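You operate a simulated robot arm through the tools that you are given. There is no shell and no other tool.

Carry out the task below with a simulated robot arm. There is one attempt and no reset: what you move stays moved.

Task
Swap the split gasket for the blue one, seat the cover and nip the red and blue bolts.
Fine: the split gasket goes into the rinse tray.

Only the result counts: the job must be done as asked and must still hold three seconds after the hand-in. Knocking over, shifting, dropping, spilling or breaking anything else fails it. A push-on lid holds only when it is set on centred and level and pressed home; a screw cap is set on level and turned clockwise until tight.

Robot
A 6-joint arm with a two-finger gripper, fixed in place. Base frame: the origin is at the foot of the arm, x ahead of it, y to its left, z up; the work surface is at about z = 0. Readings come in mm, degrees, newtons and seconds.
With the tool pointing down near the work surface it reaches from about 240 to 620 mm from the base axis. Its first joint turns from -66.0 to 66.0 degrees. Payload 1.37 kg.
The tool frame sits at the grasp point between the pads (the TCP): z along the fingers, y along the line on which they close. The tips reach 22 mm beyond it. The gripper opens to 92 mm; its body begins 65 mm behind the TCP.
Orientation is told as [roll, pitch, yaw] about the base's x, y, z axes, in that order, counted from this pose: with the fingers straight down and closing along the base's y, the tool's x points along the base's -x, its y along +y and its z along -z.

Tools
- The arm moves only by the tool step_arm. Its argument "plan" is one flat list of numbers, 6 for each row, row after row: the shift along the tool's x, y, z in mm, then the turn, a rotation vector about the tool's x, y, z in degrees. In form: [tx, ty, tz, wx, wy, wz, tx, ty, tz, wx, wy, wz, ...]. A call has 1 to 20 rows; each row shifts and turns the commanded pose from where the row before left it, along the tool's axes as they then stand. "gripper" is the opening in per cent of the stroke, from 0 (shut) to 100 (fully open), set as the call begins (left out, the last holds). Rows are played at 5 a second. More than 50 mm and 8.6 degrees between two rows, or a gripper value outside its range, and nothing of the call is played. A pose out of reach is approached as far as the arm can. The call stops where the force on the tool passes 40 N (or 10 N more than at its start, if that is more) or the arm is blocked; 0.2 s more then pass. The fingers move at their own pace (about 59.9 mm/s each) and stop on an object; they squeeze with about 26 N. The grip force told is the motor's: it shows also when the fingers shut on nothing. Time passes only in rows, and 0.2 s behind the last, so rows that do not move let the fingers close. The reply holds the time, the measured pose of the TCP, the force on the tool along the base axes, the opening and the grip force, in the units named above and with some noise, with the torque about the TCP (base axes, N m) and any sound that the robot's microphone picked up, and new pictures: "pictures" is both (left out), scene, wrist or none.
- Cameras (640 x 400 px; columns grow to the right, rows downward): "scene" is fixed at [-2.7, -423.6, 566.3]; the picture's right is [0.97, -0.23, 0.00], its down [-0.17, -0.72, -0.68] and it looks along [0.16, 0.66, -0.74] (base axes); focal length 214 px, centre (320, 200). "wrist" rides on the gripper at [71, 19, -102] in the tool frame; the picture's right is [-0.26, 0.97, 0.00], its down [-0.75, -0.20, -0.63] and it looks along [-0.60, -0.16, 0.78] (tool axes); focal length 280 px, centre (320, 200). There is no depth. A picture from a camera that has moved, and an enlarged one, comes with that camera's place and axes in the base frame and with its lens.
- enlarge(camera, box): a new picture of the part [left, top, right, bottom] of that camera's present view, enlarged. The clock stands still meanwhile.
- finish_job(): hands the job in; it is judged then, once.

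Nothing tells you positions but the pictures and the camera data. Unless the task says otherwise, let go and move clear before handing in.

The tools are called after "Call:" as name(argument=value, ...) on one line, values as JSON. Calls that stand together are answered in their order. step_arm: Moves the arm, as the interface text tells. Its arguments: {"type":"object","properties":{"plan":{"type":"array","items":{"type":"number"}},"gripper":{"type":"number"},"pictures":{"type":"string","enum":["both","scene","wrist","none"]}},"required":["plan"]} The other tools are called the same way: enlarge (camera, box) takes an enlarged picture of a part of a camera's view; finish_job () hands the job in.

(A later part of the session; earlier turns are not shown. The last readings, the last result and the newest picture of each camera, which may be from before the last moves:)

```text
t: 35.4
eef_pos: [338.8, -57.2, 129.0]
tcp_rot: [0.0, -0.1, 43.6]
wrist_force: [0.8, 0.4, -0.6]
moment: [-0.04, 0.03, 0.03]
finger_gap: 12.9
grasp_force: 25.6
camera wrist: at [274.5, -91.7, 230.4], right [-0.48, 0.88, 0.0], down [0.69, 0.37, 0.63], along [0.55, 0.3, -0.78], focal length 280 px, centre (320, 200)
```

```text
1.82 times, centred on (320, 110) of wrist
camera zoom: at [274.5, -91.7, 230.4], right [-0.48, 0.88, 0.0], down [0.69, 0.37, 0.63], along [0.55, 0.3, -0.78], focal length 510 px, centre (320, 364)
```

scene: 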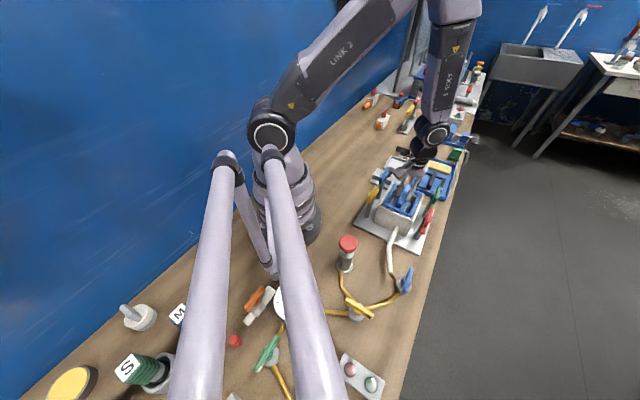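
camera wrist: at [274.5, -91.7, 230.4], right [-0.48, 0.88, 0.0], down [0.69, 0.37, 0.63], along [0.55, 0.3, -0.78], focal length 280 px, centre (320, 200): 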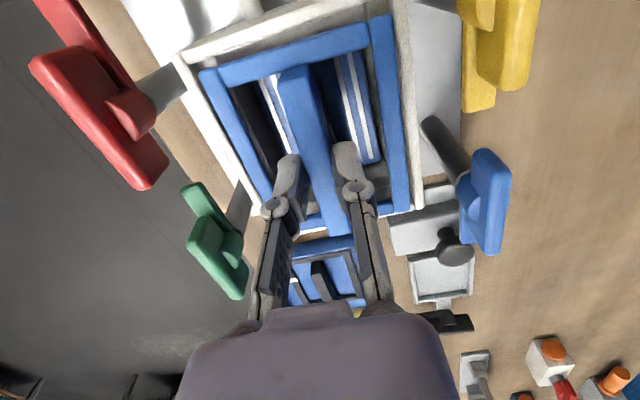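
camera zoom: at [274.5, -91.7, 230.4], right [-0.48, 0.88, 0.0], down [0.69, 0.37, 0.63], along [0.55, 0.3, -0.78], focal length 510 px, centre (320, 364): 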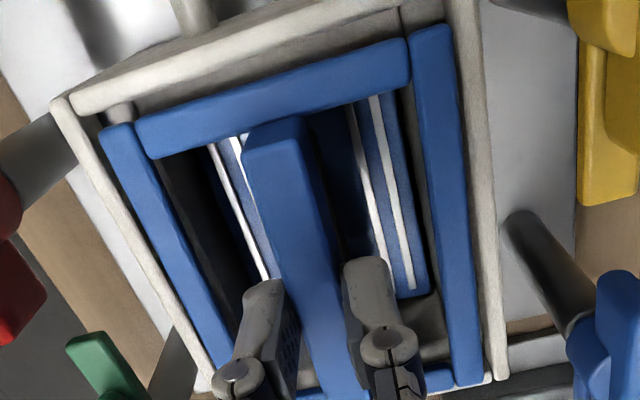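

The gasket is now centred in the rim. I'll lower it in small steps.

Call:
step_arm(plan=[0, 0, 3, 0, 0, 0, 0, 0, 3, 0, 0, 0, 0, 0, 2, 0, 0, 0, 0, 0, 0, 0, 0, 0], pictures="none")

Call:
step_arm(plan=[0, 0, 2, 0, 0, 0, 0, 0, 0, 0, 0, 0], pictures="none")

Call:
enlarge(camera="scene", box=[374, 176, 430, 222])

```text
t: 36.4
eef_pos: [337.8, -56.0, 120.8]
tcp_rot: [0.0, -0.1, 43.6]
wrist_force: [-1.1, 0.6, -0.4]
moment: [-0.01, 0.01, 0.02]
finger_gap: 13.0
grasp_force: 26.5
```

```text
t: 37.0
eef_pos: [338.8, -54.8, 118.5]
tcp_rot: [-0.1, -0.1, 43.5]
wrist_force: [-1.2, -0.4, -1.1]
moment: [0.02, 0.05, 0.0]
finger_gap: 12.9
grasp_force: 25.6
```

```text
8.70 times, centred on (402, 199) of scene
camera zoom: at [-2.7, -423.6, 566.3], right [0.97, -0.23, 0.0], down [-0.17, -0.72, -0.68], along [0.16, 0.66, -0.74], focal length 1865 px, centre (-393, 209)
```

zoom: 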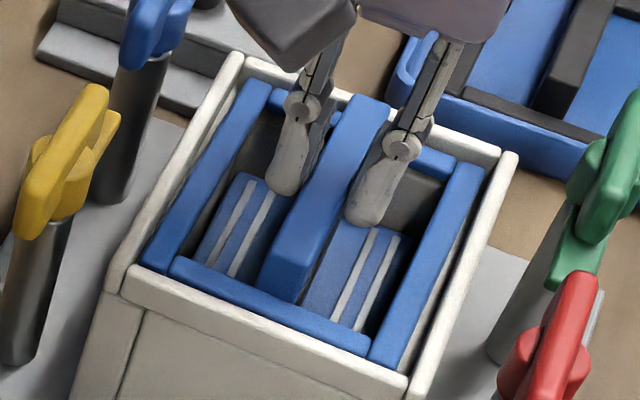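

It's entering cleanly with no force. I'll carry on down to contact.

Call:
step_arm(plan=[0, 0, 2, 0, 0, 0, 0, 0, 0, 0, 0, 0], pictures="none")

Call:
step_arm(plan=[0, 0, 2, 0, 0, 0, 0, 0, 0, 0, 0, 0], pictures="none")

Call:
enlarge(camera="scene", box=[374, 176, 430, 222])

```text
t: 37.6
eef_pos: [338.7, -56.7, 116.2]
tcp_rot: [0.0, -0.1, 43.6]
wrist_force: [0.8, 0.3, -0.5]
moment: [-0.02, 0.01, -0.02]
finger_gap: 13.1
grasp_force: 26.0
```

```text
t: 38.2
eef_pos: [338.8, -55.0, 115.4]
tcp_rot: [0.0, -0.1, 43.6]
wrist_force: [-0.6, -0.4, -0.2]
moment: [-0.04, 0.03, -0.03]
finger_gap: 13.1
grasp_force: 25.9
```

```text
8.70 times, centred on (402, 199) of scene
camera zoom: at [-2.7, -423.6, 566.3], right [0.97, -0.23, 0.0], down [-0.17, -0.72, -0.68], along [0.16, 0.66, -0.74], focal length 1865 px, centre (-393, 209)
```

zoom: 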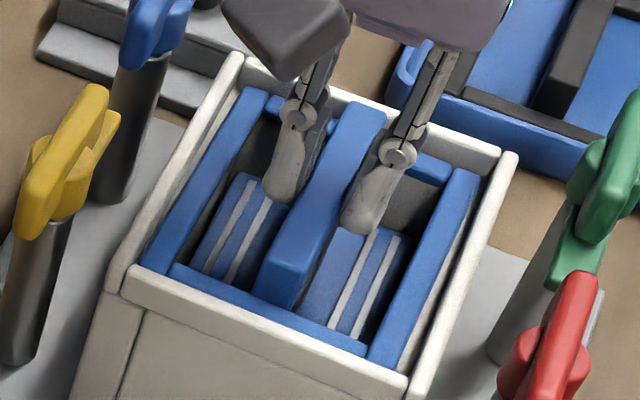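

Call:
step_arm(plan=[0, 0, 2, 0, 0, 0, 0, 0, 0, 0, 0, 0], pictures="none")

Call:
step_arm(plan=[0, 0, 1.5, 0, 0, 0, 0, 0, 0, 0, 0, 0], pictures="none")

Call:
step_arm(plan=[0, 0, 1.5, 0, 0, 0, 0, 0, 0, 0, 0, 0], pictures="none")

Call:
enlarge(camera="scene", box=[374, 176, 430, 222])

Call:
enlarge(camera="wrist", box=[200, 0, 440, 220])

```text
t: 38.8
eef_pos: [339.1, -55.2, 114.5]
tcp_rot: [-0.1, -0.2, 43.6]
wrist_force: [-8.3, 3.1, 37.6]
moment: [0.07, 0.15, -0.03]
finger_gap: 13.4
grasp_force: 26.2
```

```text
t: 39.4
eef_pos: [339.2, -57.0, 112.0]
tcp_rot: [-0.2, -0.3, 43.6]
wrist_force: [-4.4, 7.5, 38.1]
moment: [0.18, 0.1, 0.01]
finger_gap: 13.2
grasp_force: 25.8
```

```text
t: 40.0
eef_pos: [338.5, -56.5, 109.0]
tcp_rot: [0.0, -0.2, 43.7]
wrist_force: [-4.6, 3.9, 37.5]
moment: [0.1, 0.1, 0.0]
finger_gap: 13.3
grasp_force: 25.7
```

```text
8.70 times, centred on (402, 199) of scene
camera zoom: at [-2.8, -423.6, 566.3], right [0.97, -0.23, 0.0], down [-0.17, -0.72, -0.68], along [0.16, 0.66, -0.74], focal length 1865 px, centre (-393, 209)
```

zoom: 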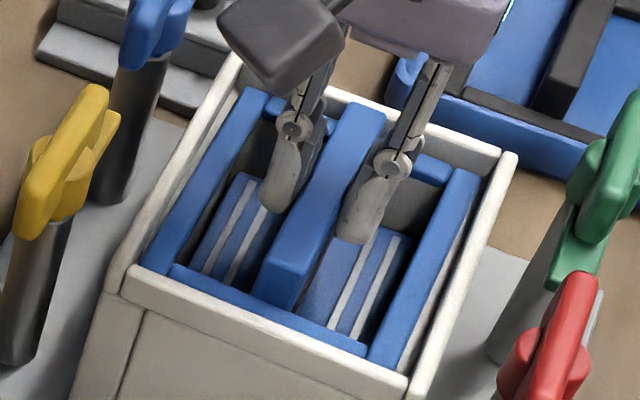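

```text
1.82 times, centred on (320, 110) of wrist
camera zoom: at [274.4, -91.0, 211.5], right [-0.48, 0.88, 0.0], down [0.68, 0.37, 0.63], along [0.55, 0.3, -0.78], focal length 510 px, centre (320, 364)
```

zoom: 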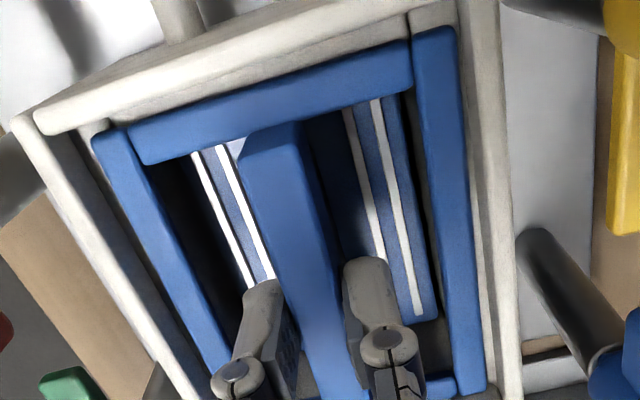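

The gasket bottomed out at about TCP z 115, and the fingers then slid down the bar while pressing it home with about 38 N. I'll release and back off.

Call:
step_arm(plan=[0, 0, 0, 0, 0, 0, 0, 0, 0, 0, 0, 0, 0, 0, 0, 0, 0, 0], gripper=30, pictures="none")

Call:
step_arm(plan=[0, 0, -5, 0, 0, 0, 0, 0, -15, 0, 0, 0, 0, 0, -35, 0, 0, 0, 0, 0, -40, 0, 0, 0, 0, 0, 0, 0, 0, 0])

Call:
enlarge(camera="scene", box=[374, 176, 430, 222])

Call:
enlarge(camera="wrist", box=[200, 0, 440, 160])

```text
t: 40.8
eef_pos: [339.5, -56.8, 111.2]
tcp_rot: [-0.1, -0.1, 43.6]
wrist_force: [0.4, 0.4, -1.0]
moment: [0.02, 0.01, 0.0]
finger_gap: 27.8
grasp_force: 0.0
```

```text
t: 42.0
eef_pos: [340.4, -54.5, 206.2]
tcp_rot: [-0.1, -0.1, 43.5]
wrist_force: [0.1, -0.7, 0.1]
moment: [-0.01, -0.03, -0.06]
finger_gap: 27.8
grasp_force: 0.2
camera wrist: at [275.6, -90.7, 307.6], right [-0.48, 0.88, 0.0], down [0.69, 0.37, 0.63], along [0.55, 0.3, -0.78], focal length 280 px, centre (320, 200)
```

scene: 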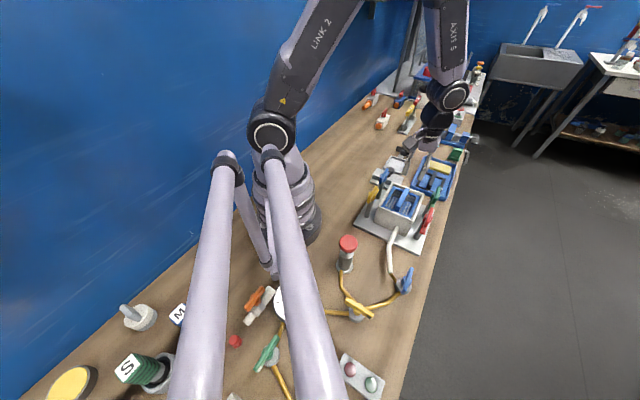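
wrist: 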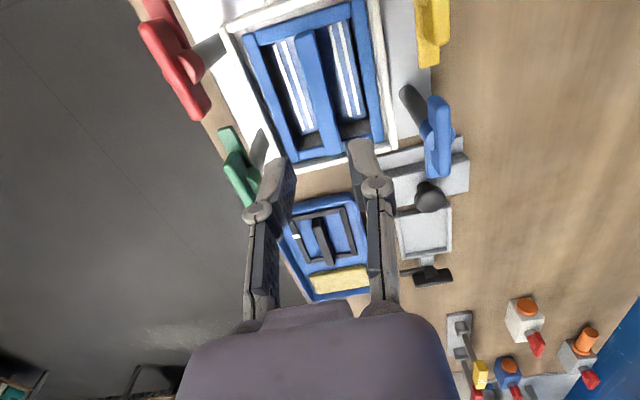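

```text
8.70 times, centred on (402, 199) of scene
camera zoom: at [-2.7, -423.6, 566.3], right [0.97, -0.23, 0.0], down [-0.17, -0.72, -0.68], along [0.16, 0.66, -0.74], focal length 1865 px, centre (-393, 209)
```

zoom: 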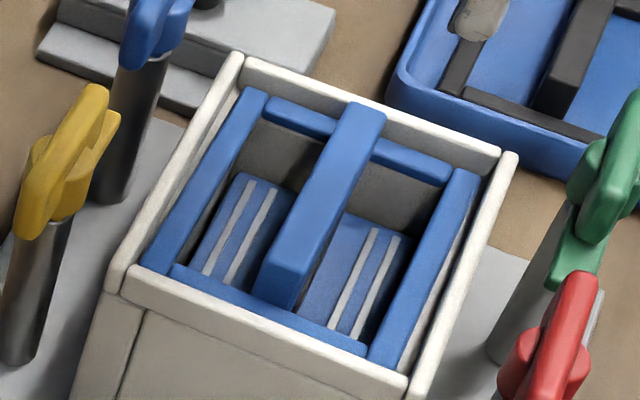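

```text
2.50 times, centred on (320, 80) of wrist
camera zoom: at [275.6, -90.7, 307.6], right [-0.48, 0.88, 0.0], down [0.69, 0.37, 0.63], along [0.55, 0.3, -0.78], focal length 701 px, centre (320, 500)
```

zoom: 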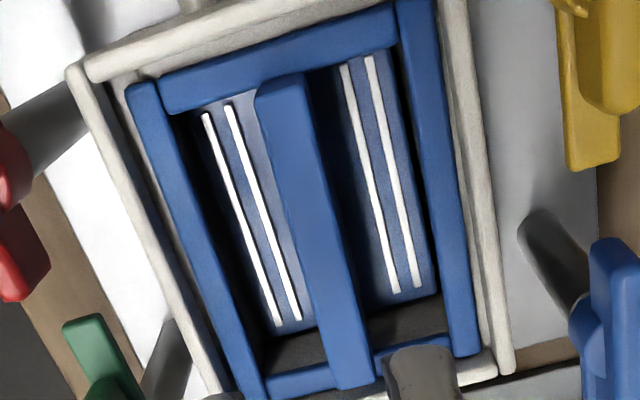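

The blue gasket is seated in the same place as the original, flush inside the rim. Next is the cover, so I'll hover over it to study its shape and knob.

Call:
step_arm(plan=[-38.9, 22.7, 0, 0, 0, 0, -38.9, 22.7, 0, 0, 0, 0, -38.9, 22.7, 0, 0, 0, 0, -38.9, 22.7, 0, 0, 0, 0, 0, 0, 0, 0, 0, 0], gripper=60)

Call:
enlarge(camera="wrist", box=[220, 0, 420, 180])

Call:
enlarge(camera="scene", box=[366, 150, 416, 190])

```text
t: 43.2
eef_pos: [389.9, 116.8, 203.3]
tcp_rot: [0.0, -0.2, 43.6]
wrist_force: [-0.8, 0.2, 0.2]
moment: [0.05, -0.01, 0.0]
finger_gap: 55.1
grasp_force: 0.1
camera wrist: at [324.8, 82.1, 305.8], right [-0.48, 0.88, 0.0], down [0.69, 0.37, 0.63], along [0.55, 0.3, -0.78], focal length 280 px, centre (320, 200)
```

scene: 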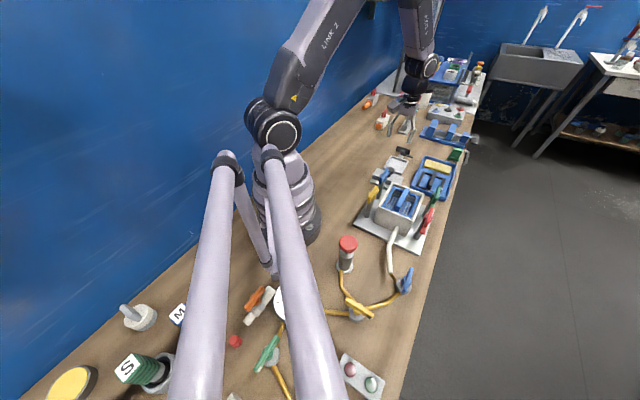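
wrist: 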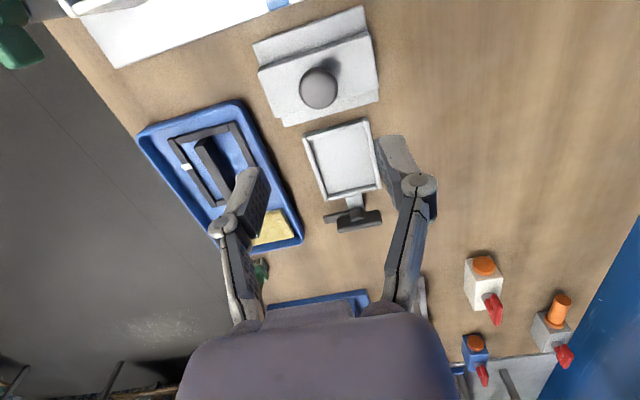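

```text
2.22 times, centred on (320, 90) of wrist
camera zoom: at [324.8, 82.1, 305.8], right [-0.48, 0.88, 0.0], down [0.69, 0.37, 0.63], along [0.55, 0.3, -0.78], focal length 623 px, centre (320, 444)
```

zoom: 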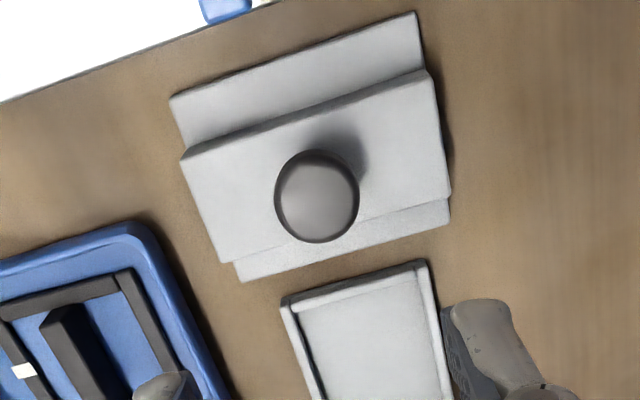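

```text
10.00 times, centred on (391, 170) of scene
camera zoom: at [-2.6, -423.6, 566.3], right [0.97, -0.23, 0.0], down [-0.17, -0.72, -0.68], along [0.16, 0.66, -0.74], focal length 2145 px, centre (-390, 500)
```

zoom: 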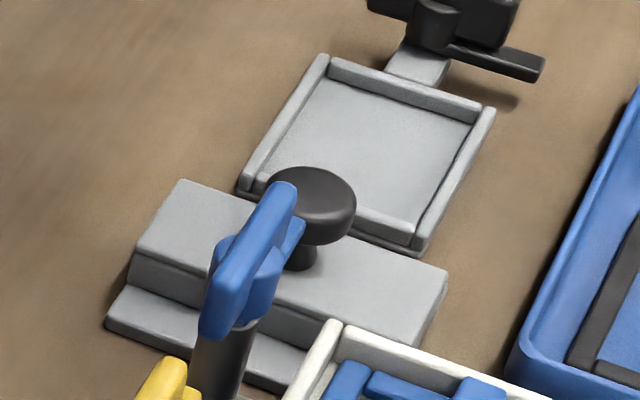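

The cover is an 85 x 105 mm flange with a raised block. A round knob, about 32 mm across with its top at z 62, sits at about (391, 117). The cover's long axis is 90° off the housing's, so it needs a quarter turn. I'll yaw the gripper to about 20°, which keeps it clear of the blue handle, and go down over the knob.

Call:
step_arm(plan=[0, 0, 0, 0, 0, 7.87, 0, 0, 0, 0, 0, 7.87, 0, 0, 0, 0, 0, 7.86, -2.6, 0.1, 0, 0, 0, 0, 0, 0, 35, 0, 0, 0, 0, 0, 35, 0, 0, 0, 0, 0, 30, 0, 0, 0, 0, 0, 0, 0, 0, 0], gripper=60)

Call:
enlarge(camera="wrist", box=[200, 20, 440, 230])

Call:
enlarge(camera="scene", box=[360, 120, 430, 200])

```text
t: 45.0
eef_pos: [388.9, 116.5, 101.2]
tcp_rot: [0.1, -0.1, 20.0]
wrist_force: [0.5, -0.4, -0.2]
moment: [0.01, 0.02, 0.01]
finger_gap: 55.2
grasp_force: 0.2
camera wrist: at [317.0, 111.2, 204.1], right [-0.08, 1.0, 0.0], down [0.78, 0.06, 0.63], along [0.62, 0.05, -0.78], focal length 280 px, centre (320, 200)
```

scene: 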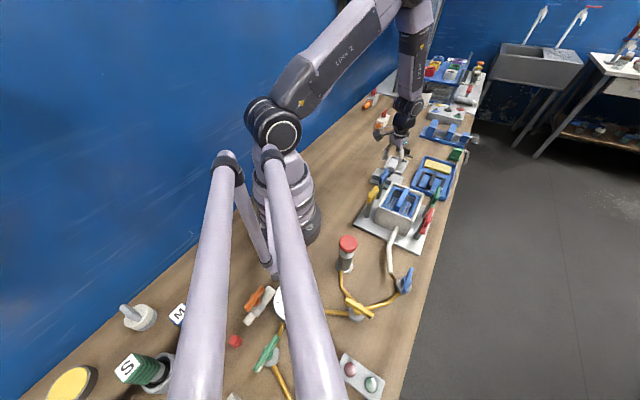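
wrist: 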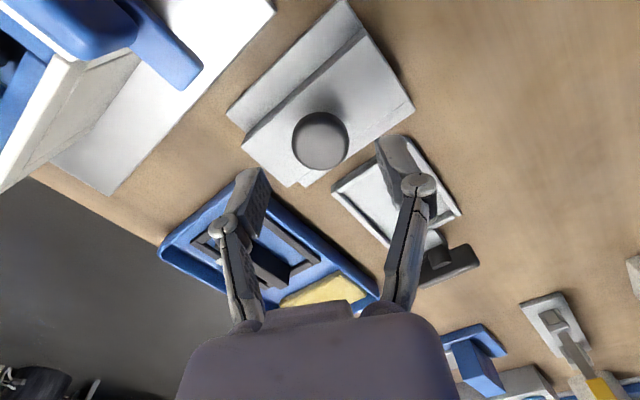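

```text
1.90 times, centred on (320, 125) of wrist
camera zoom: at [317.0, 111.2, 204.1], right [-0.08, 1.0, 0.0], down [0.78, 0.06, 0.63], along [0.62, 0.05, -0.78], focal length 534 px, centre (320, 343)
```

zoom: 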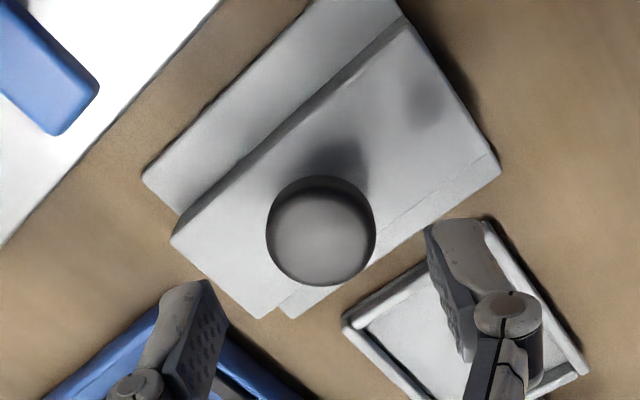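

```text
5.00 times, centred on (395, 160) of scene
camera zoom: at [-2.7, -423.6, 566.3], right [0.97, -0.23, 0.0], down [-0.17, -0.72, -0.68], along [0.16, 0.66, -0.74], focal length 1072 px, centre (-55, 400)
```

zoom: 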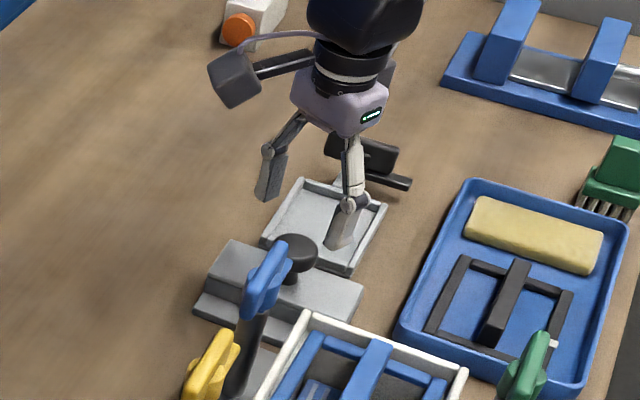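

The knob is between the fingers, about 2.5 mm nearer the base than my centre. I'll nudge, then go down to knob height.

Call:
step_arm(plan=[2.5, 1, 0, 0, 0, 0, 0, 0, 0, 0, 0, 0], pictures="none")

Call:
step_arm(plan=[0, 0, 15, 0, 0, 0, 0, 0, 12, 0, 0, 0, 0, 0, 8, 0, 0, 0, 0, 0, 0, 0, 0, 0])

Call:
enlarge(camera="wrist", box=[200, 20, 440, 230])

Call:
enlarge(camera="scene", box=[360, 130, 430, 200])

```text
t: 45.6
eef_pos: [388.8, 118.1, 104.1]
tcp_rot: [0.0, 0.0, 20.0]
wrist_force: [-1.1, 0.0, -0.5]
moment: [-0.02, 0.0, 0.0]
finger_gap: 55.1
grasp_force: 0.1
```

```text
t: 46.6
eef_pos: [388.7, 118.2, 69.8]
tcp_rot: [0.0, -0.1, 20.0]
wrist_force: [0.1, 0.7, 0.3]
moment: [0.01, -0.05, 0.02]
finger_gap: 55.2
grasp_force: 0.0
camera wrist: at [315.3, 112.1, 170.8], right [-0.08, 1.0, 0.0], down [0.78, 0.06, 0.63], along [0.62, 0.05, -0.78], focal length 280 px, centre (320, 200)
```

scene: 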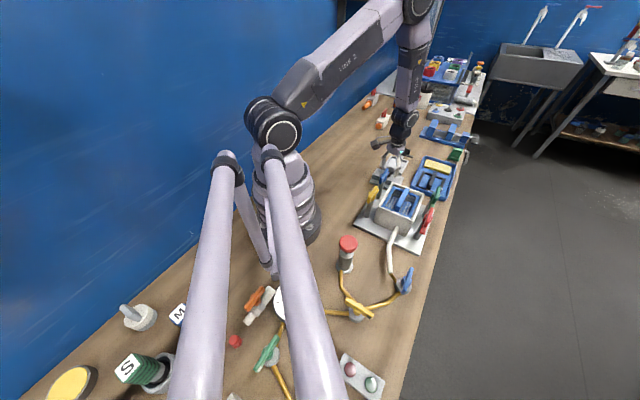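
wrist: 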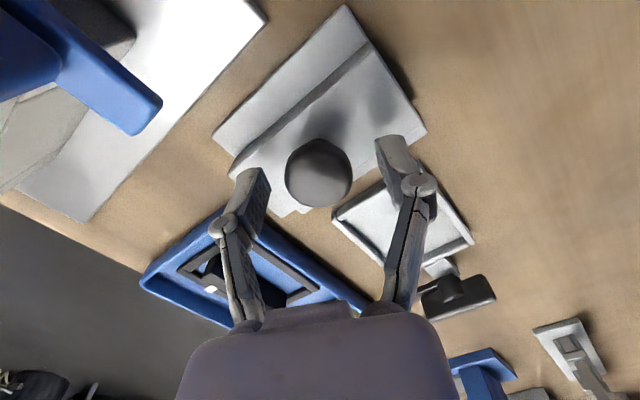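

```text
1.90 times, centred on (320, 125) of wrist
camera zoom: at [315.3, 112.1, 170.8], right [-0.08, 1.0, 0.0], down [0.78, 0.06, 0.63], along [0.62, 0.05, -0.78], focal length 534 px, centre (320, 343)
```

zoom: 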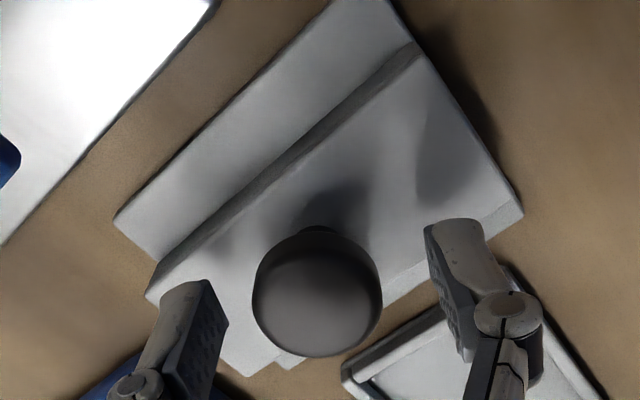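

```text
5.71 times, centred on (395, 165) of scene
camera zoom: at [-2.7, -423.6, 566.3], right [0.97, -0.23, 0.0], down [-0.17, -0.72, -0.68], along [0.16, 0.66, -0.74], focal length 1226 px, centre (-109, 400)
```

zoom: 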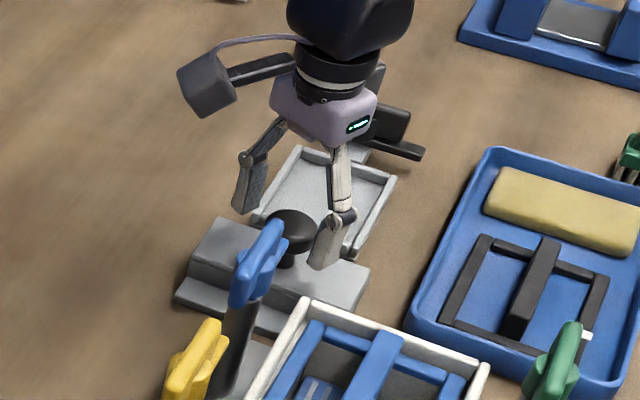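

The knob is well centred. I'll descend the last 12 mm and grip it.

Call:
step_arm(plan=[0, 0, 6, 0, 0, 0, 0, 0, 6, 0, 0, 0, 0, 0, 0, 0, 0, 0], pictures="none")

Call:
step_arm(plan=[0, 0, 0, 0, 0, 0, 0, 0, 0, 0, 0, 0, 0, 0, 0, 0, 0, 0, 0, 0, 0, 0, 0, 0], gripper=0)

Call:
enlarge(camera="wrist", box=[200, 20, 440, 230])

Call:
enlarge(camera="scene", box=[360, 130, 430, 200])

```text
t: 47.4
eef_pos: [389.3, 118.4, 58.2]
tcp_rot: [0.0, -0.1, 20.0]
wrist_force: [1.1, 0.0, 0.6]
moment: [-0.01, 0.02, 0.02]
finger_gap: 55.0
grasp_force: 0.1
```

```text
t: 48.4
eef_pos: [388.8, 118.4, 57.8]
tcp_rot: [0.0, -0.2, 20.0]
wrist_force: [0.1, -0.8, 2.9]
moment: [0.03, -0.02, 0.11]
finger_gap: 31.7
grasp_force: 26.3
camera wrist: at [315.7, 112.1, 159.2], right [-0.08, 1.0, 0.0], down [0.78, 0.07, 0.63], along [0.62, 0.05, -0.78], focal length 280 px, centre (320, 200)
```

scene: 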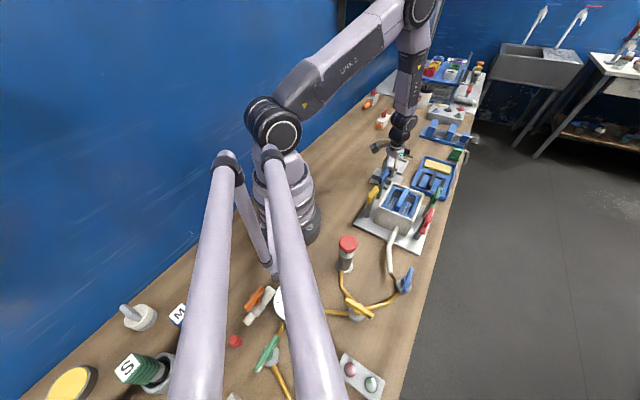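
wrist: 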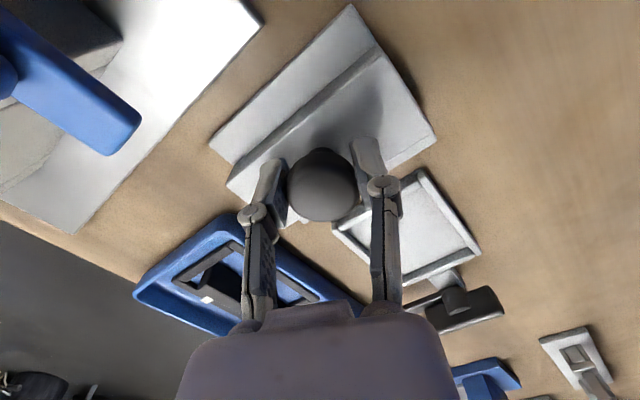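

```text
1.90 times, centred on (320, 125) of wrist
camera zoom: at [315.7, 112.1, 159.2], right [-0.08, 1.0, 0.0], down [0.78, 0.07, 0.63], along [0.62, 0.05, -0.78], focal length 534 px, centre (320, 343)
```

zoom: 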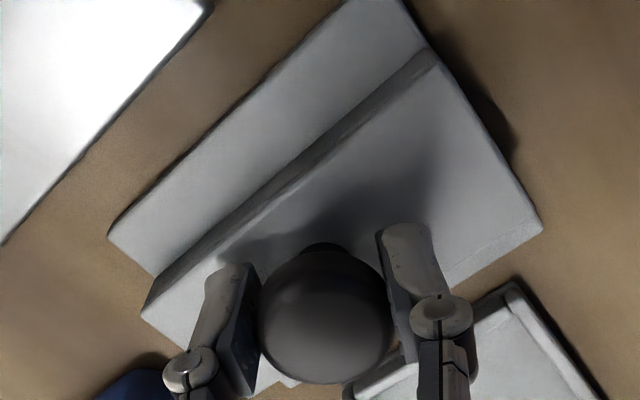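

```text
5.71 times, centred on (395, 165) of scene
camera zoom: at [-2.7, -423.6, 566.3], right [0.97, -0.23, 0.0], down [-0.17, -0.72, -0.68], along [0.16, 0.66, -0.74], focal length 1226 px, centre (-109, 400)
```

zoom: 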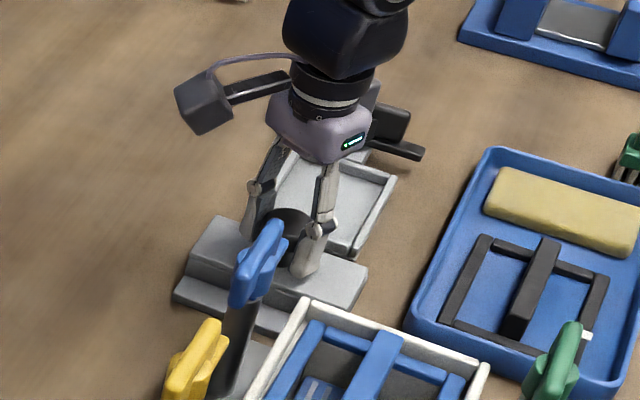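

The knob is gripped, with a 31.7 mm gap. I'll lift a little and check that the cover hangs level.

Call:
step_arm(plan=[0, 0, -4, 0, 0, 0, 0, 0, -8, 0, 0, 0, 0, 0, -12, 0, 0, 0, 0, 0, 0, 0, 0, 0])

Call:
enlarge(camera="scene", box=[360, 130, 430, 200])

Call:
enlarge(camera="wrist", box=[200, 0, 440, 210])

```text
t: 49.4
eef_pos: [388.7, 120.0, 81.2]
tcp_rot: [0.0, -0.1, 20.0]
wrist_force: [0.3, 0.9, -1.3]
moment: [0.0, 0.01, -0.02]
finger_gap: 31.7
grasp_force: 26.2
camera wrist: at [315.4, 113.3, 183.6], right [-0.08, 1.0, 0.0], down [0.78, 0.07, 0.63], along [0.62, 0.05, -0.78], focal length 280 px, centre (320, 200)
```

scene: 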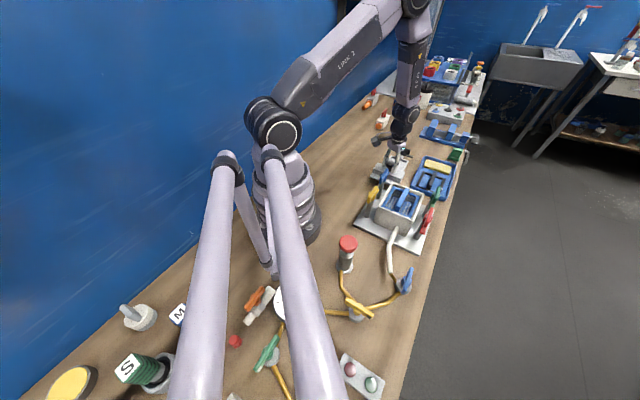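
wrist: 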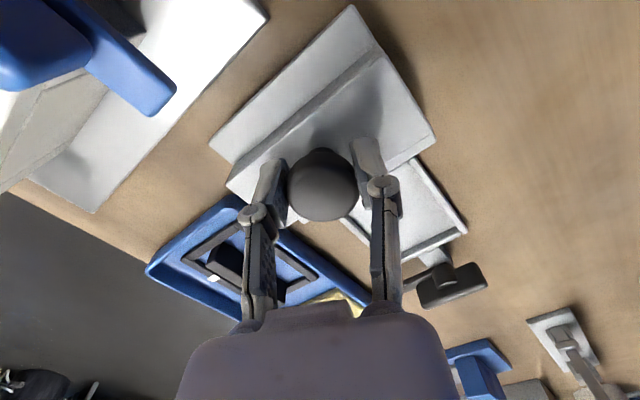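

```text
5.71 times, centred on (395, 165) of scene
camera zoom: at [-2.7, -423.6, 566.3], right [0.97, -0.23, 0.0], down [-0.17, -0.72, -0.68], along [0.16, 0.66, -0.74], focal length 1226 px, centre (-109, 400)
```

zoom: 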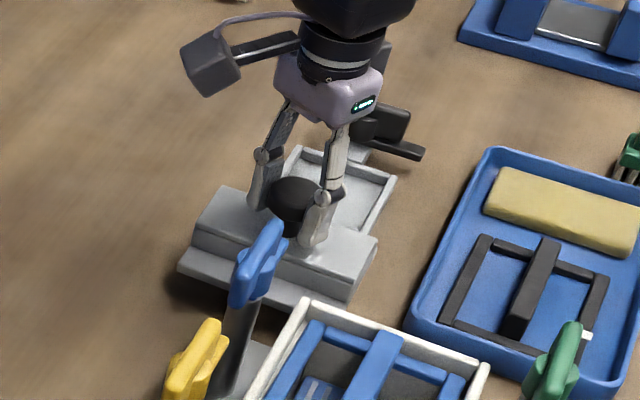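

```text
1.90 times, centred on (320, 105) of wrist
camera zoom: at [315.4, 113.3, 183.6], right [-0.08, 1.0, 0.0], down [0.78, 0.07, 0.63], along [0.62, 0.05, -0.78], focal length 534 px, centre (320, 381)
```

zoom: 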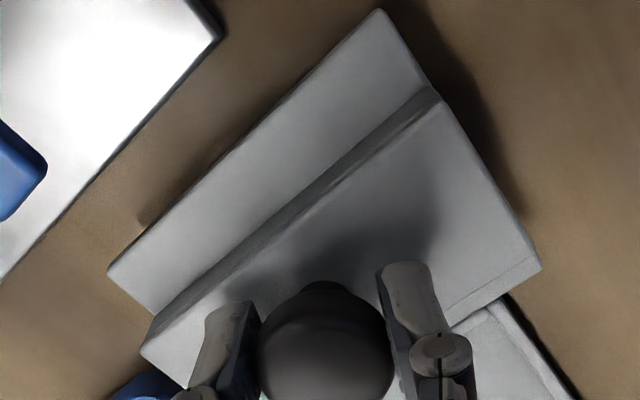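

The cover hangs level and hasn't moved in the grip. I'll raise it high, carry it over the housing, then turn it about 90.7° clockwise so its long axis matches the housing.

Call:
step_arm(plan=[0, 0, -33, 0, 0, 0, 0, 0, -33, 0, 0, 0, 0, 0, -33, 0, 0, 0, 0, 0, -33, 0, 0, 0, 21.1, -29.24, 0, 0, 0, 0, 21.1, -29.24, 0, 0, 0, 0, 21.1, -29.24, 0, 0, 0, 0, 21.1, -29.24, 0, 0, 0, 0, 21.1, -29.24, 0, 0, 0, 0, 0, 0, 0, 0, 0, 0], pictures="scene")

Call:
step_arm(plan=[0, 0, 0, 0, 0, 7.56, 0, 0, 0, 0, 0, 7.56, 0, 0, 0, 0, 0, 7.56, 0, 0, 0, 0, 0, 7.56, 0, 0, 0, 0, 0, 7.56, 0, 0, 0, 0, 0, 7.56, 0, 0, 0, 0, 0, 7.56, 0, 0, 0, 0, 0, 7.56, 0, 0, 0, 0, 0, 7.56, 0, 0, 0, 0, 0, 7.56, 0, 0, 0, 0, 0, 7.56, 0, 0, 0, 0, 0, 7.54, 0, 0, 0, 0, 0, 0])

Call:
enlarge(camera="scene", box=[360, 130, 450, 230])

Call:
enlarge(camera="wrist", box=[160, 0, 480, 220])

```text
t: 51.6
eef_pos: [340.2, -56.6, 214.4]
tcp_rot: [0.0, -0.1, 20.0]
wrist_force: [0.0, -0.4, -2.1]
moment: [0.0, 0.01, 0.01]
finger_gap: 31.8
grasp_force: 26.6
```

scene: 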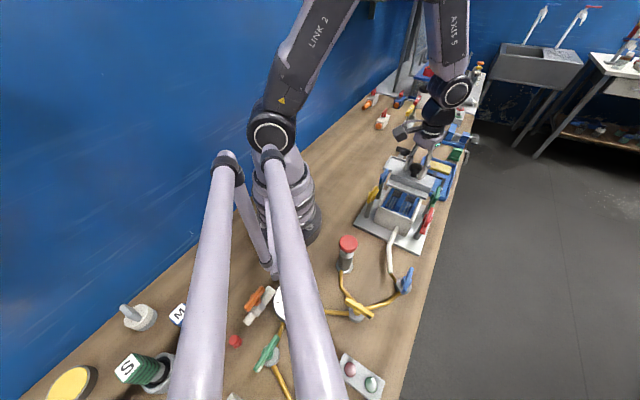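

```text
t: 54.4
eef_pos: [339.8, -55.4, 213.9]
tcp_rot: [0.1, 0.0, -70.9]
wrist_force: [0.5, -0.2, -2.7]
moment: [-0.01, -0.01, 0.0]
finger_gap: 31.4
grasp_force: 26.5
camera wrist: at [334.6, 18.2, 315.1], right [1.0, 0.07, 0.0], down [0.05, -0.78, 0.62], along [0.04, -0.62, -0.78], focal length 280 px, centre (320, 200)
```

scene: 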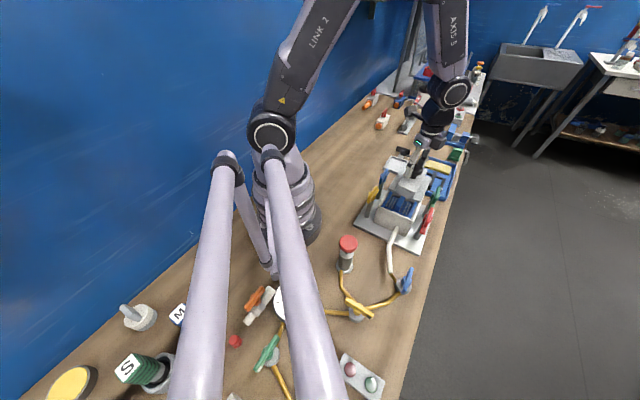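
wrist: 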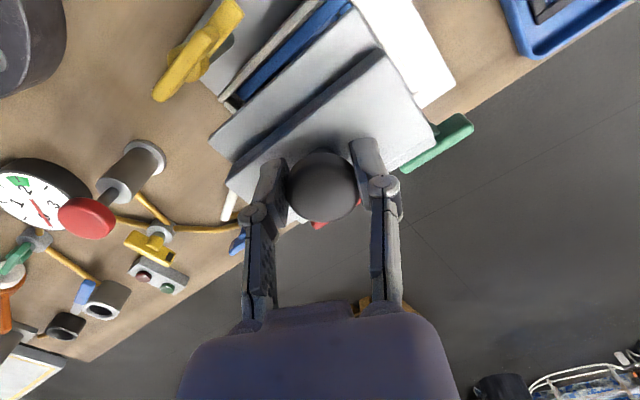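

```text
4.00 times, centred on (405, 180) of scene
camera zoom: at [-2.7, -423.6, 566.3], right [0.97, -0.23, 0.0], down [-0.17, -0.72, -0.68], along [0.16, 0.66, -0.74], focal length 858 px, centre (-20, 280)
```

zoom: 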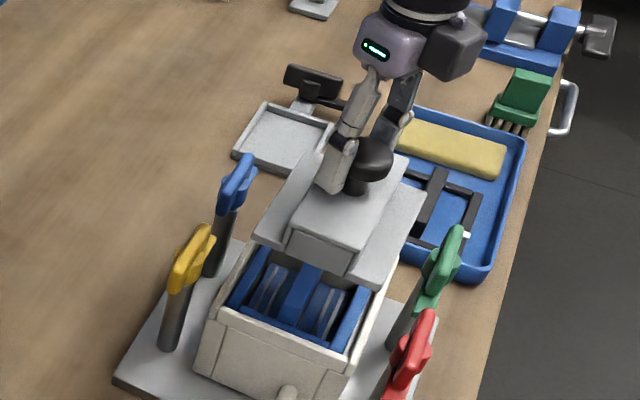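

```text
1.82 times, centred on (320, 110) of wrist
camera zoom: at [334.6, 18.2, 315.1], right [1.0, 0.07, 0.0], down [0.05, -0.78, 0.62], along [0.04, -0.62, -0.78], focal length 510 px, centre (320, 364)
```

zoom: 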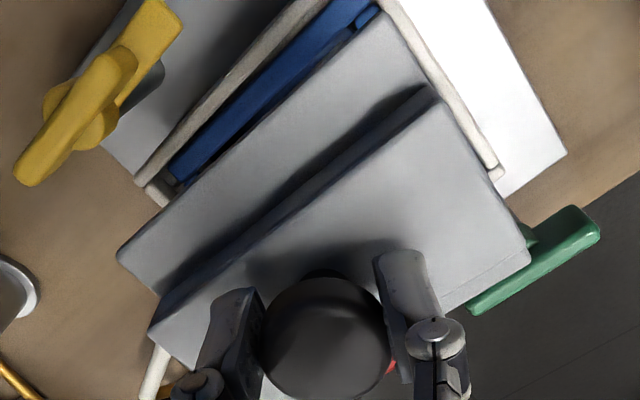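

The cover is now aligned with the housing. I'll lower it until its underside is about 25 mm above the rim and check centring.

Call:
step_arm(plan=[0, 0, 20, 0, 0, 0, 0, 0, 20, 0, 0, 0, 0, 0, 10, 0, 0, 0, 0, 0, 0, 0, 0, 0])

Call:
enlarge(camera="scene", box=[374, 166, 430, 222])

Call:
enlarge(camera="wrist", box=[160, 0, 480, 220])

```text
t: 55.4
eef_pos: [337.7, -55.1, 163.3]
tcp_rot: [0.1, 0.0, -70.7]
wrist_force: [0.2, -0.1, -1.9]
moment: [0.05, -0.03, 0.0]
finger_gap: 31.3
grasp_force: 26.3
camera wrist: at [333.7, 18.4, 265.2], right [1.0, 0.07, 0.0], down [0.05, -0.78, 0.62], along [0.05, -0.62, -0.78], focal length 280 px, centre (320, 200)
```

scene: 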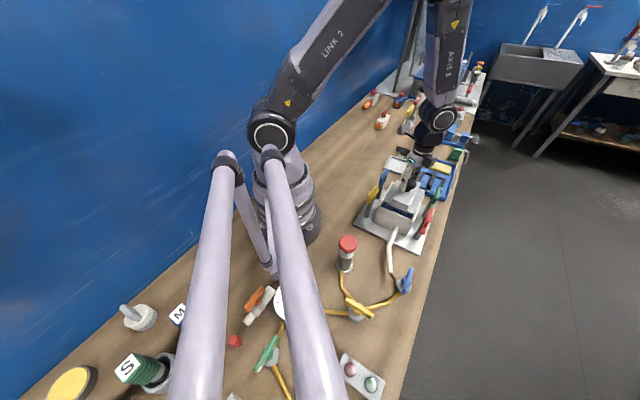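
wrist: 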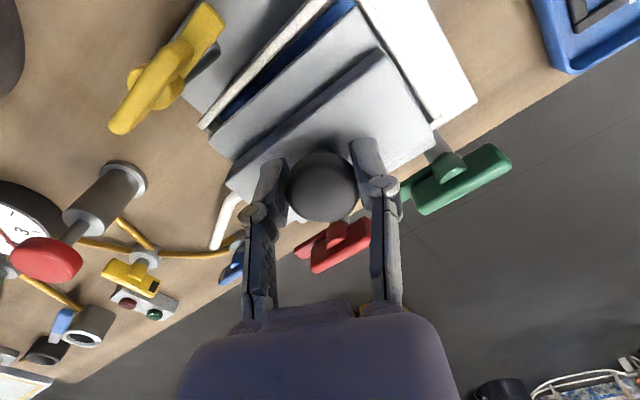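

```text
7.14 times, centred on (402, 194) of scene
camera zoom: at [-2.6, -423.6, 566.3], right [0.97, -0.23, 0.0], down [-0.17, -0.72, -0.68], along [0.16, 0.66, -0.74], focal length 1532 px, centre (-266, 243)
```

zoom: 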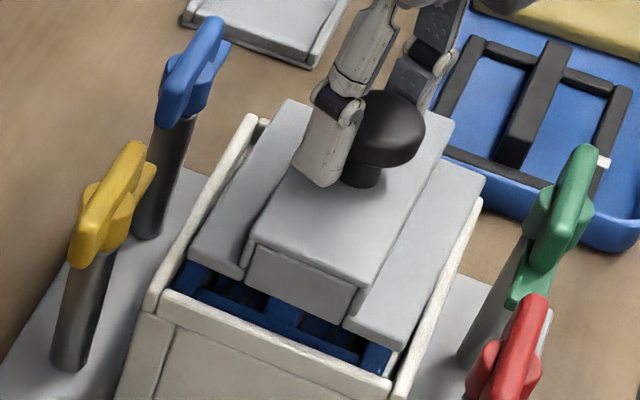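

```text
1.82 times, centred on (320, 110) of wrist
camera zoom: at [333.7, 18.4, 265.2], right [1.0, 0.07, 0.0], down [0.05, -0.78, 0.62], along [0.05, -0.62, -0.78], focal length 510 px, centre (320, 364)
```

zoom: 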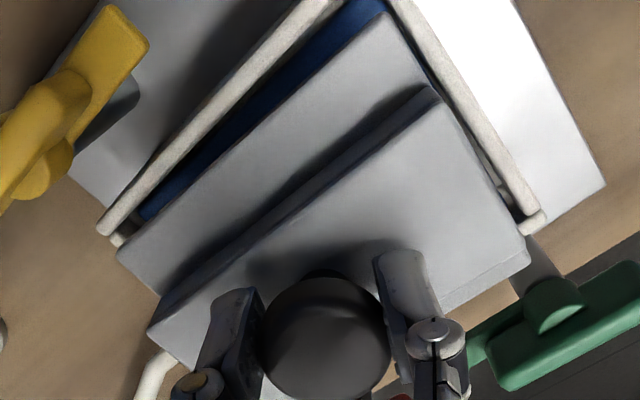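

It looks close. The scene view suggests a shift of about 2 mm towards yellow/blue and about 1° of turn. I'll zoom in on both views to confirm.

Call:
enlarge(camera="wrist", box=[195, 0, 355, 130])

Call:
enlarge(camera="wrist", box=[340, 0, 460, 130])

Call:
enlarge(camera="scene", box=[383, 180, 433, 220])

Call:
enlarge(camera="scene", box=[372, 176, 412, 216])

```text
3.08 times, centred on (275, 65) of wrist
camera zoom: at [333.7, 18.4, 265.2], right [1.0, 0.07, 0.0], down [0.05, -0.78, 0.62], along [0.05, -0.62, -0.78], focal length 863 px, centre (458, 615)
```

zoom: 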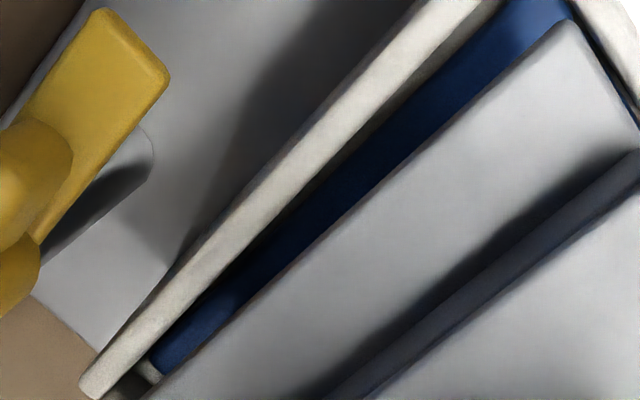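

```text
3.08 times, centred on (400, 65) of wrist
camera zoom: at [333.7, 18.4, 265.2], right [1.0, 0.07, 0.0], down [0.05, -0.78, 0.62], along [0.05, -0.62, -0.78], focal length 863 px, centre (74, 615)
```

zoom: 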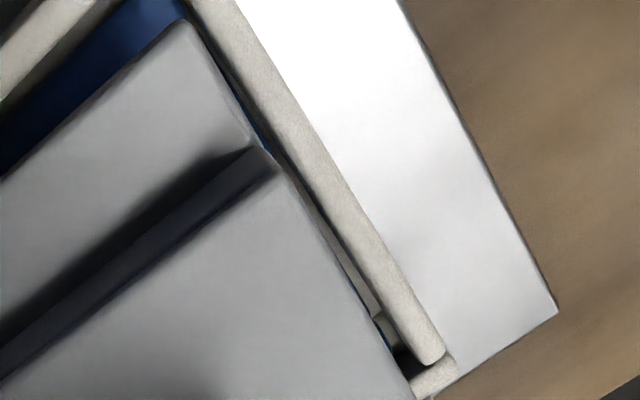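

```text
10.00 times, centred on (408, 200) of scene
camera zoom: at [-2.6, -423.6, 566.3], right [0.97, -0.23, 0.0], down [-0.17, -0.72, -0.68], along [0.16, 0.66, -0.74], focal length 2145 px, centre (-560, 200)
```

zoom: 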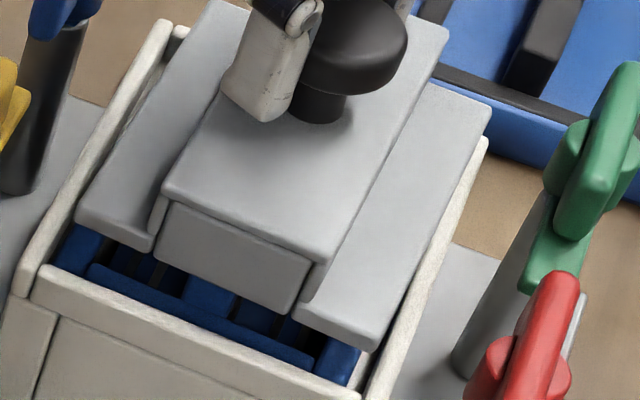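

```text
10.00 times, centred on (392, 196) of scene
camera zoom: at [-2.6, -423.6, 566.3], right [0.97, -0.23, 0.0], down [-0.17, -0.72, -0.68], along [0.16, 0.66, -0.74], focal length 2145 px, centre (-400, 240)
```

zoom: 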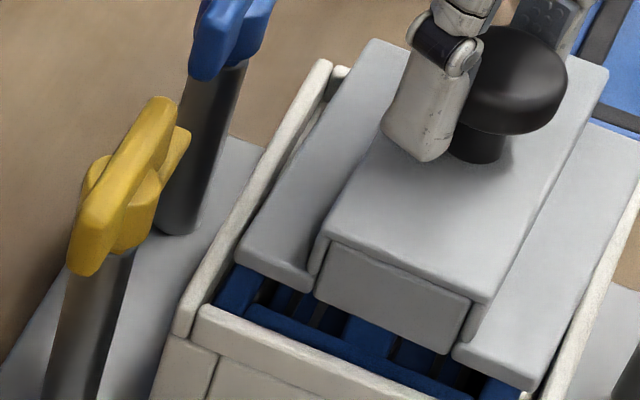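

The numbers agree: the lengthwise gap is about even, but sideways it's 6.7 mm against 1.3 mm. I'll shift 2.7 mm towards yellow/blue, turn 1° anticlockwise and lower a little more.

Call:
step_arm(plan=[2.46, -1.11, 0, 0, 0, -1.0, 0, 0, 5, 0, 0, 0, 0, 0, 0, 0, 0, 0], pictures="none")

Call:
enlarge(camera="scene", box=[376, 178, 432, 222])

Call:
enlarge(camera="wrist", box=[195, 0, 455, 170])

```text
t: 56.2
eef_pos: [336.9, -53.3, 159.6]
tcp_rot: [0.1, 0.1, -69.6]
wrist_force: [-0.1, -0.9, -2.4]
moment: [0.01, -0.03, 0.0]
finger_gap: 31.5
grasp_force: 26.0
```

```text
9.09 times, centred on (404, 200) of scene
camera zoom: at [-2.7, -423.6, 566.3], right [0.97, -0.23, 0.0], down [-0.17, -0.72, -0.68], along [0.16, 0.66, -0.74], focal length 1950 px, centre (-444, 200)
```

zoom: 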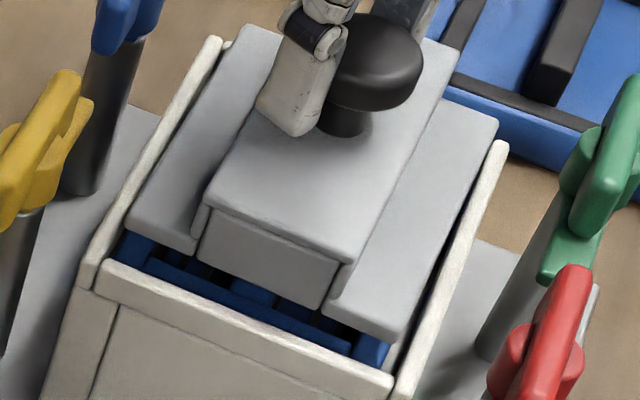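

```text
2.35 times, centred on (325, 85) of wrist
camera zoom: at [331.2, 20.4, 260.4], right [1.0, 0.09, 0.0], down [0.07, -0.78, 0.62], along [0.06, -0.62, -0.78], focal length 660 px, centre (308, 471)
```

zoom: 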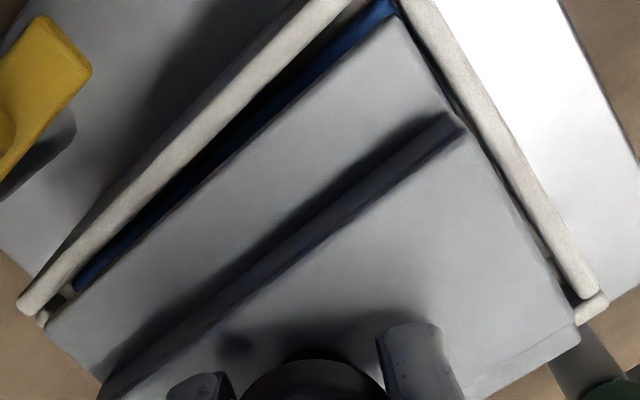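

Almost centred. I'll make one last small correction, then lower slowly, watching the force.

Call:
step_arm(plan=[0.5, -1.1, 0, 0, 0, -0.6, 0, 0, 3, 0, 0, 0, 0, 0, 0, 0, 0, 0], pictures="none")

Call:
step_arm(plan=[0, 0, 3, 0, 0, 0, 0, 0, 0, 0, 0, 0], pictures="none")

Call:
enlarge(camera="scene", box=[376, 178, 432, 222])

Call:
enlarge(camera="wrist", box=[195, 0, 455, 170])

```text
t: 57.0
eef_pos: [337.3, -52.1, 155.4]
tcp_rot: [0.1, 0.0, -69.2]
wrist_force: [-0.5, -0.2, -1.6]
moment: [-0.01, 0.02, -0.03]
finger_gap: 31.3
grasp_force: 26.0
```

```text
t: 57.6
eef_pos: [335.6, -53.0, 152.4]
tcp_rot: [0.1, 0.0, -69.1]
wrist_force: [1.2, 0.0, -1.6]
moment: [0.06, -0.03, 0.03]
finger_gap: 31.6
grasp_force: 26.0
```

```text
9.09 times, centred on (404, 200) of scene
camera zoom: at [-2.7, -423.6, 566.3], right [0.97, -0.23, 0.0], down [-0.17, -0.72, -0.68], along [0.16, 0.66, -0.74], focal length 1950 px, centre (-444, 200)
```

zoom: 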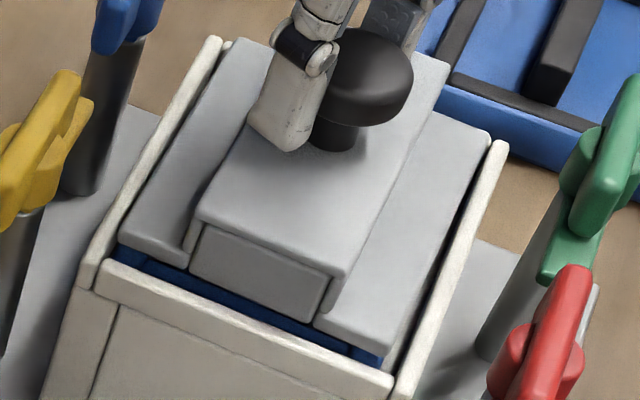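

```text
2.35 times, centred on (325, 85) of wrist
camera zoom: at [328.9, 20.0, 254.6], right [0.99, 0.1, 0.0], down [0.08, -0.78, 0.62], along [0.06, -0.62, -0.78], focal length 660 px, centre (308, 471)
```

zoom: 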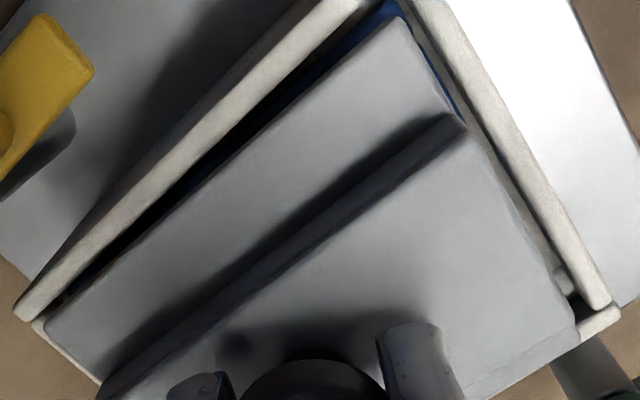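

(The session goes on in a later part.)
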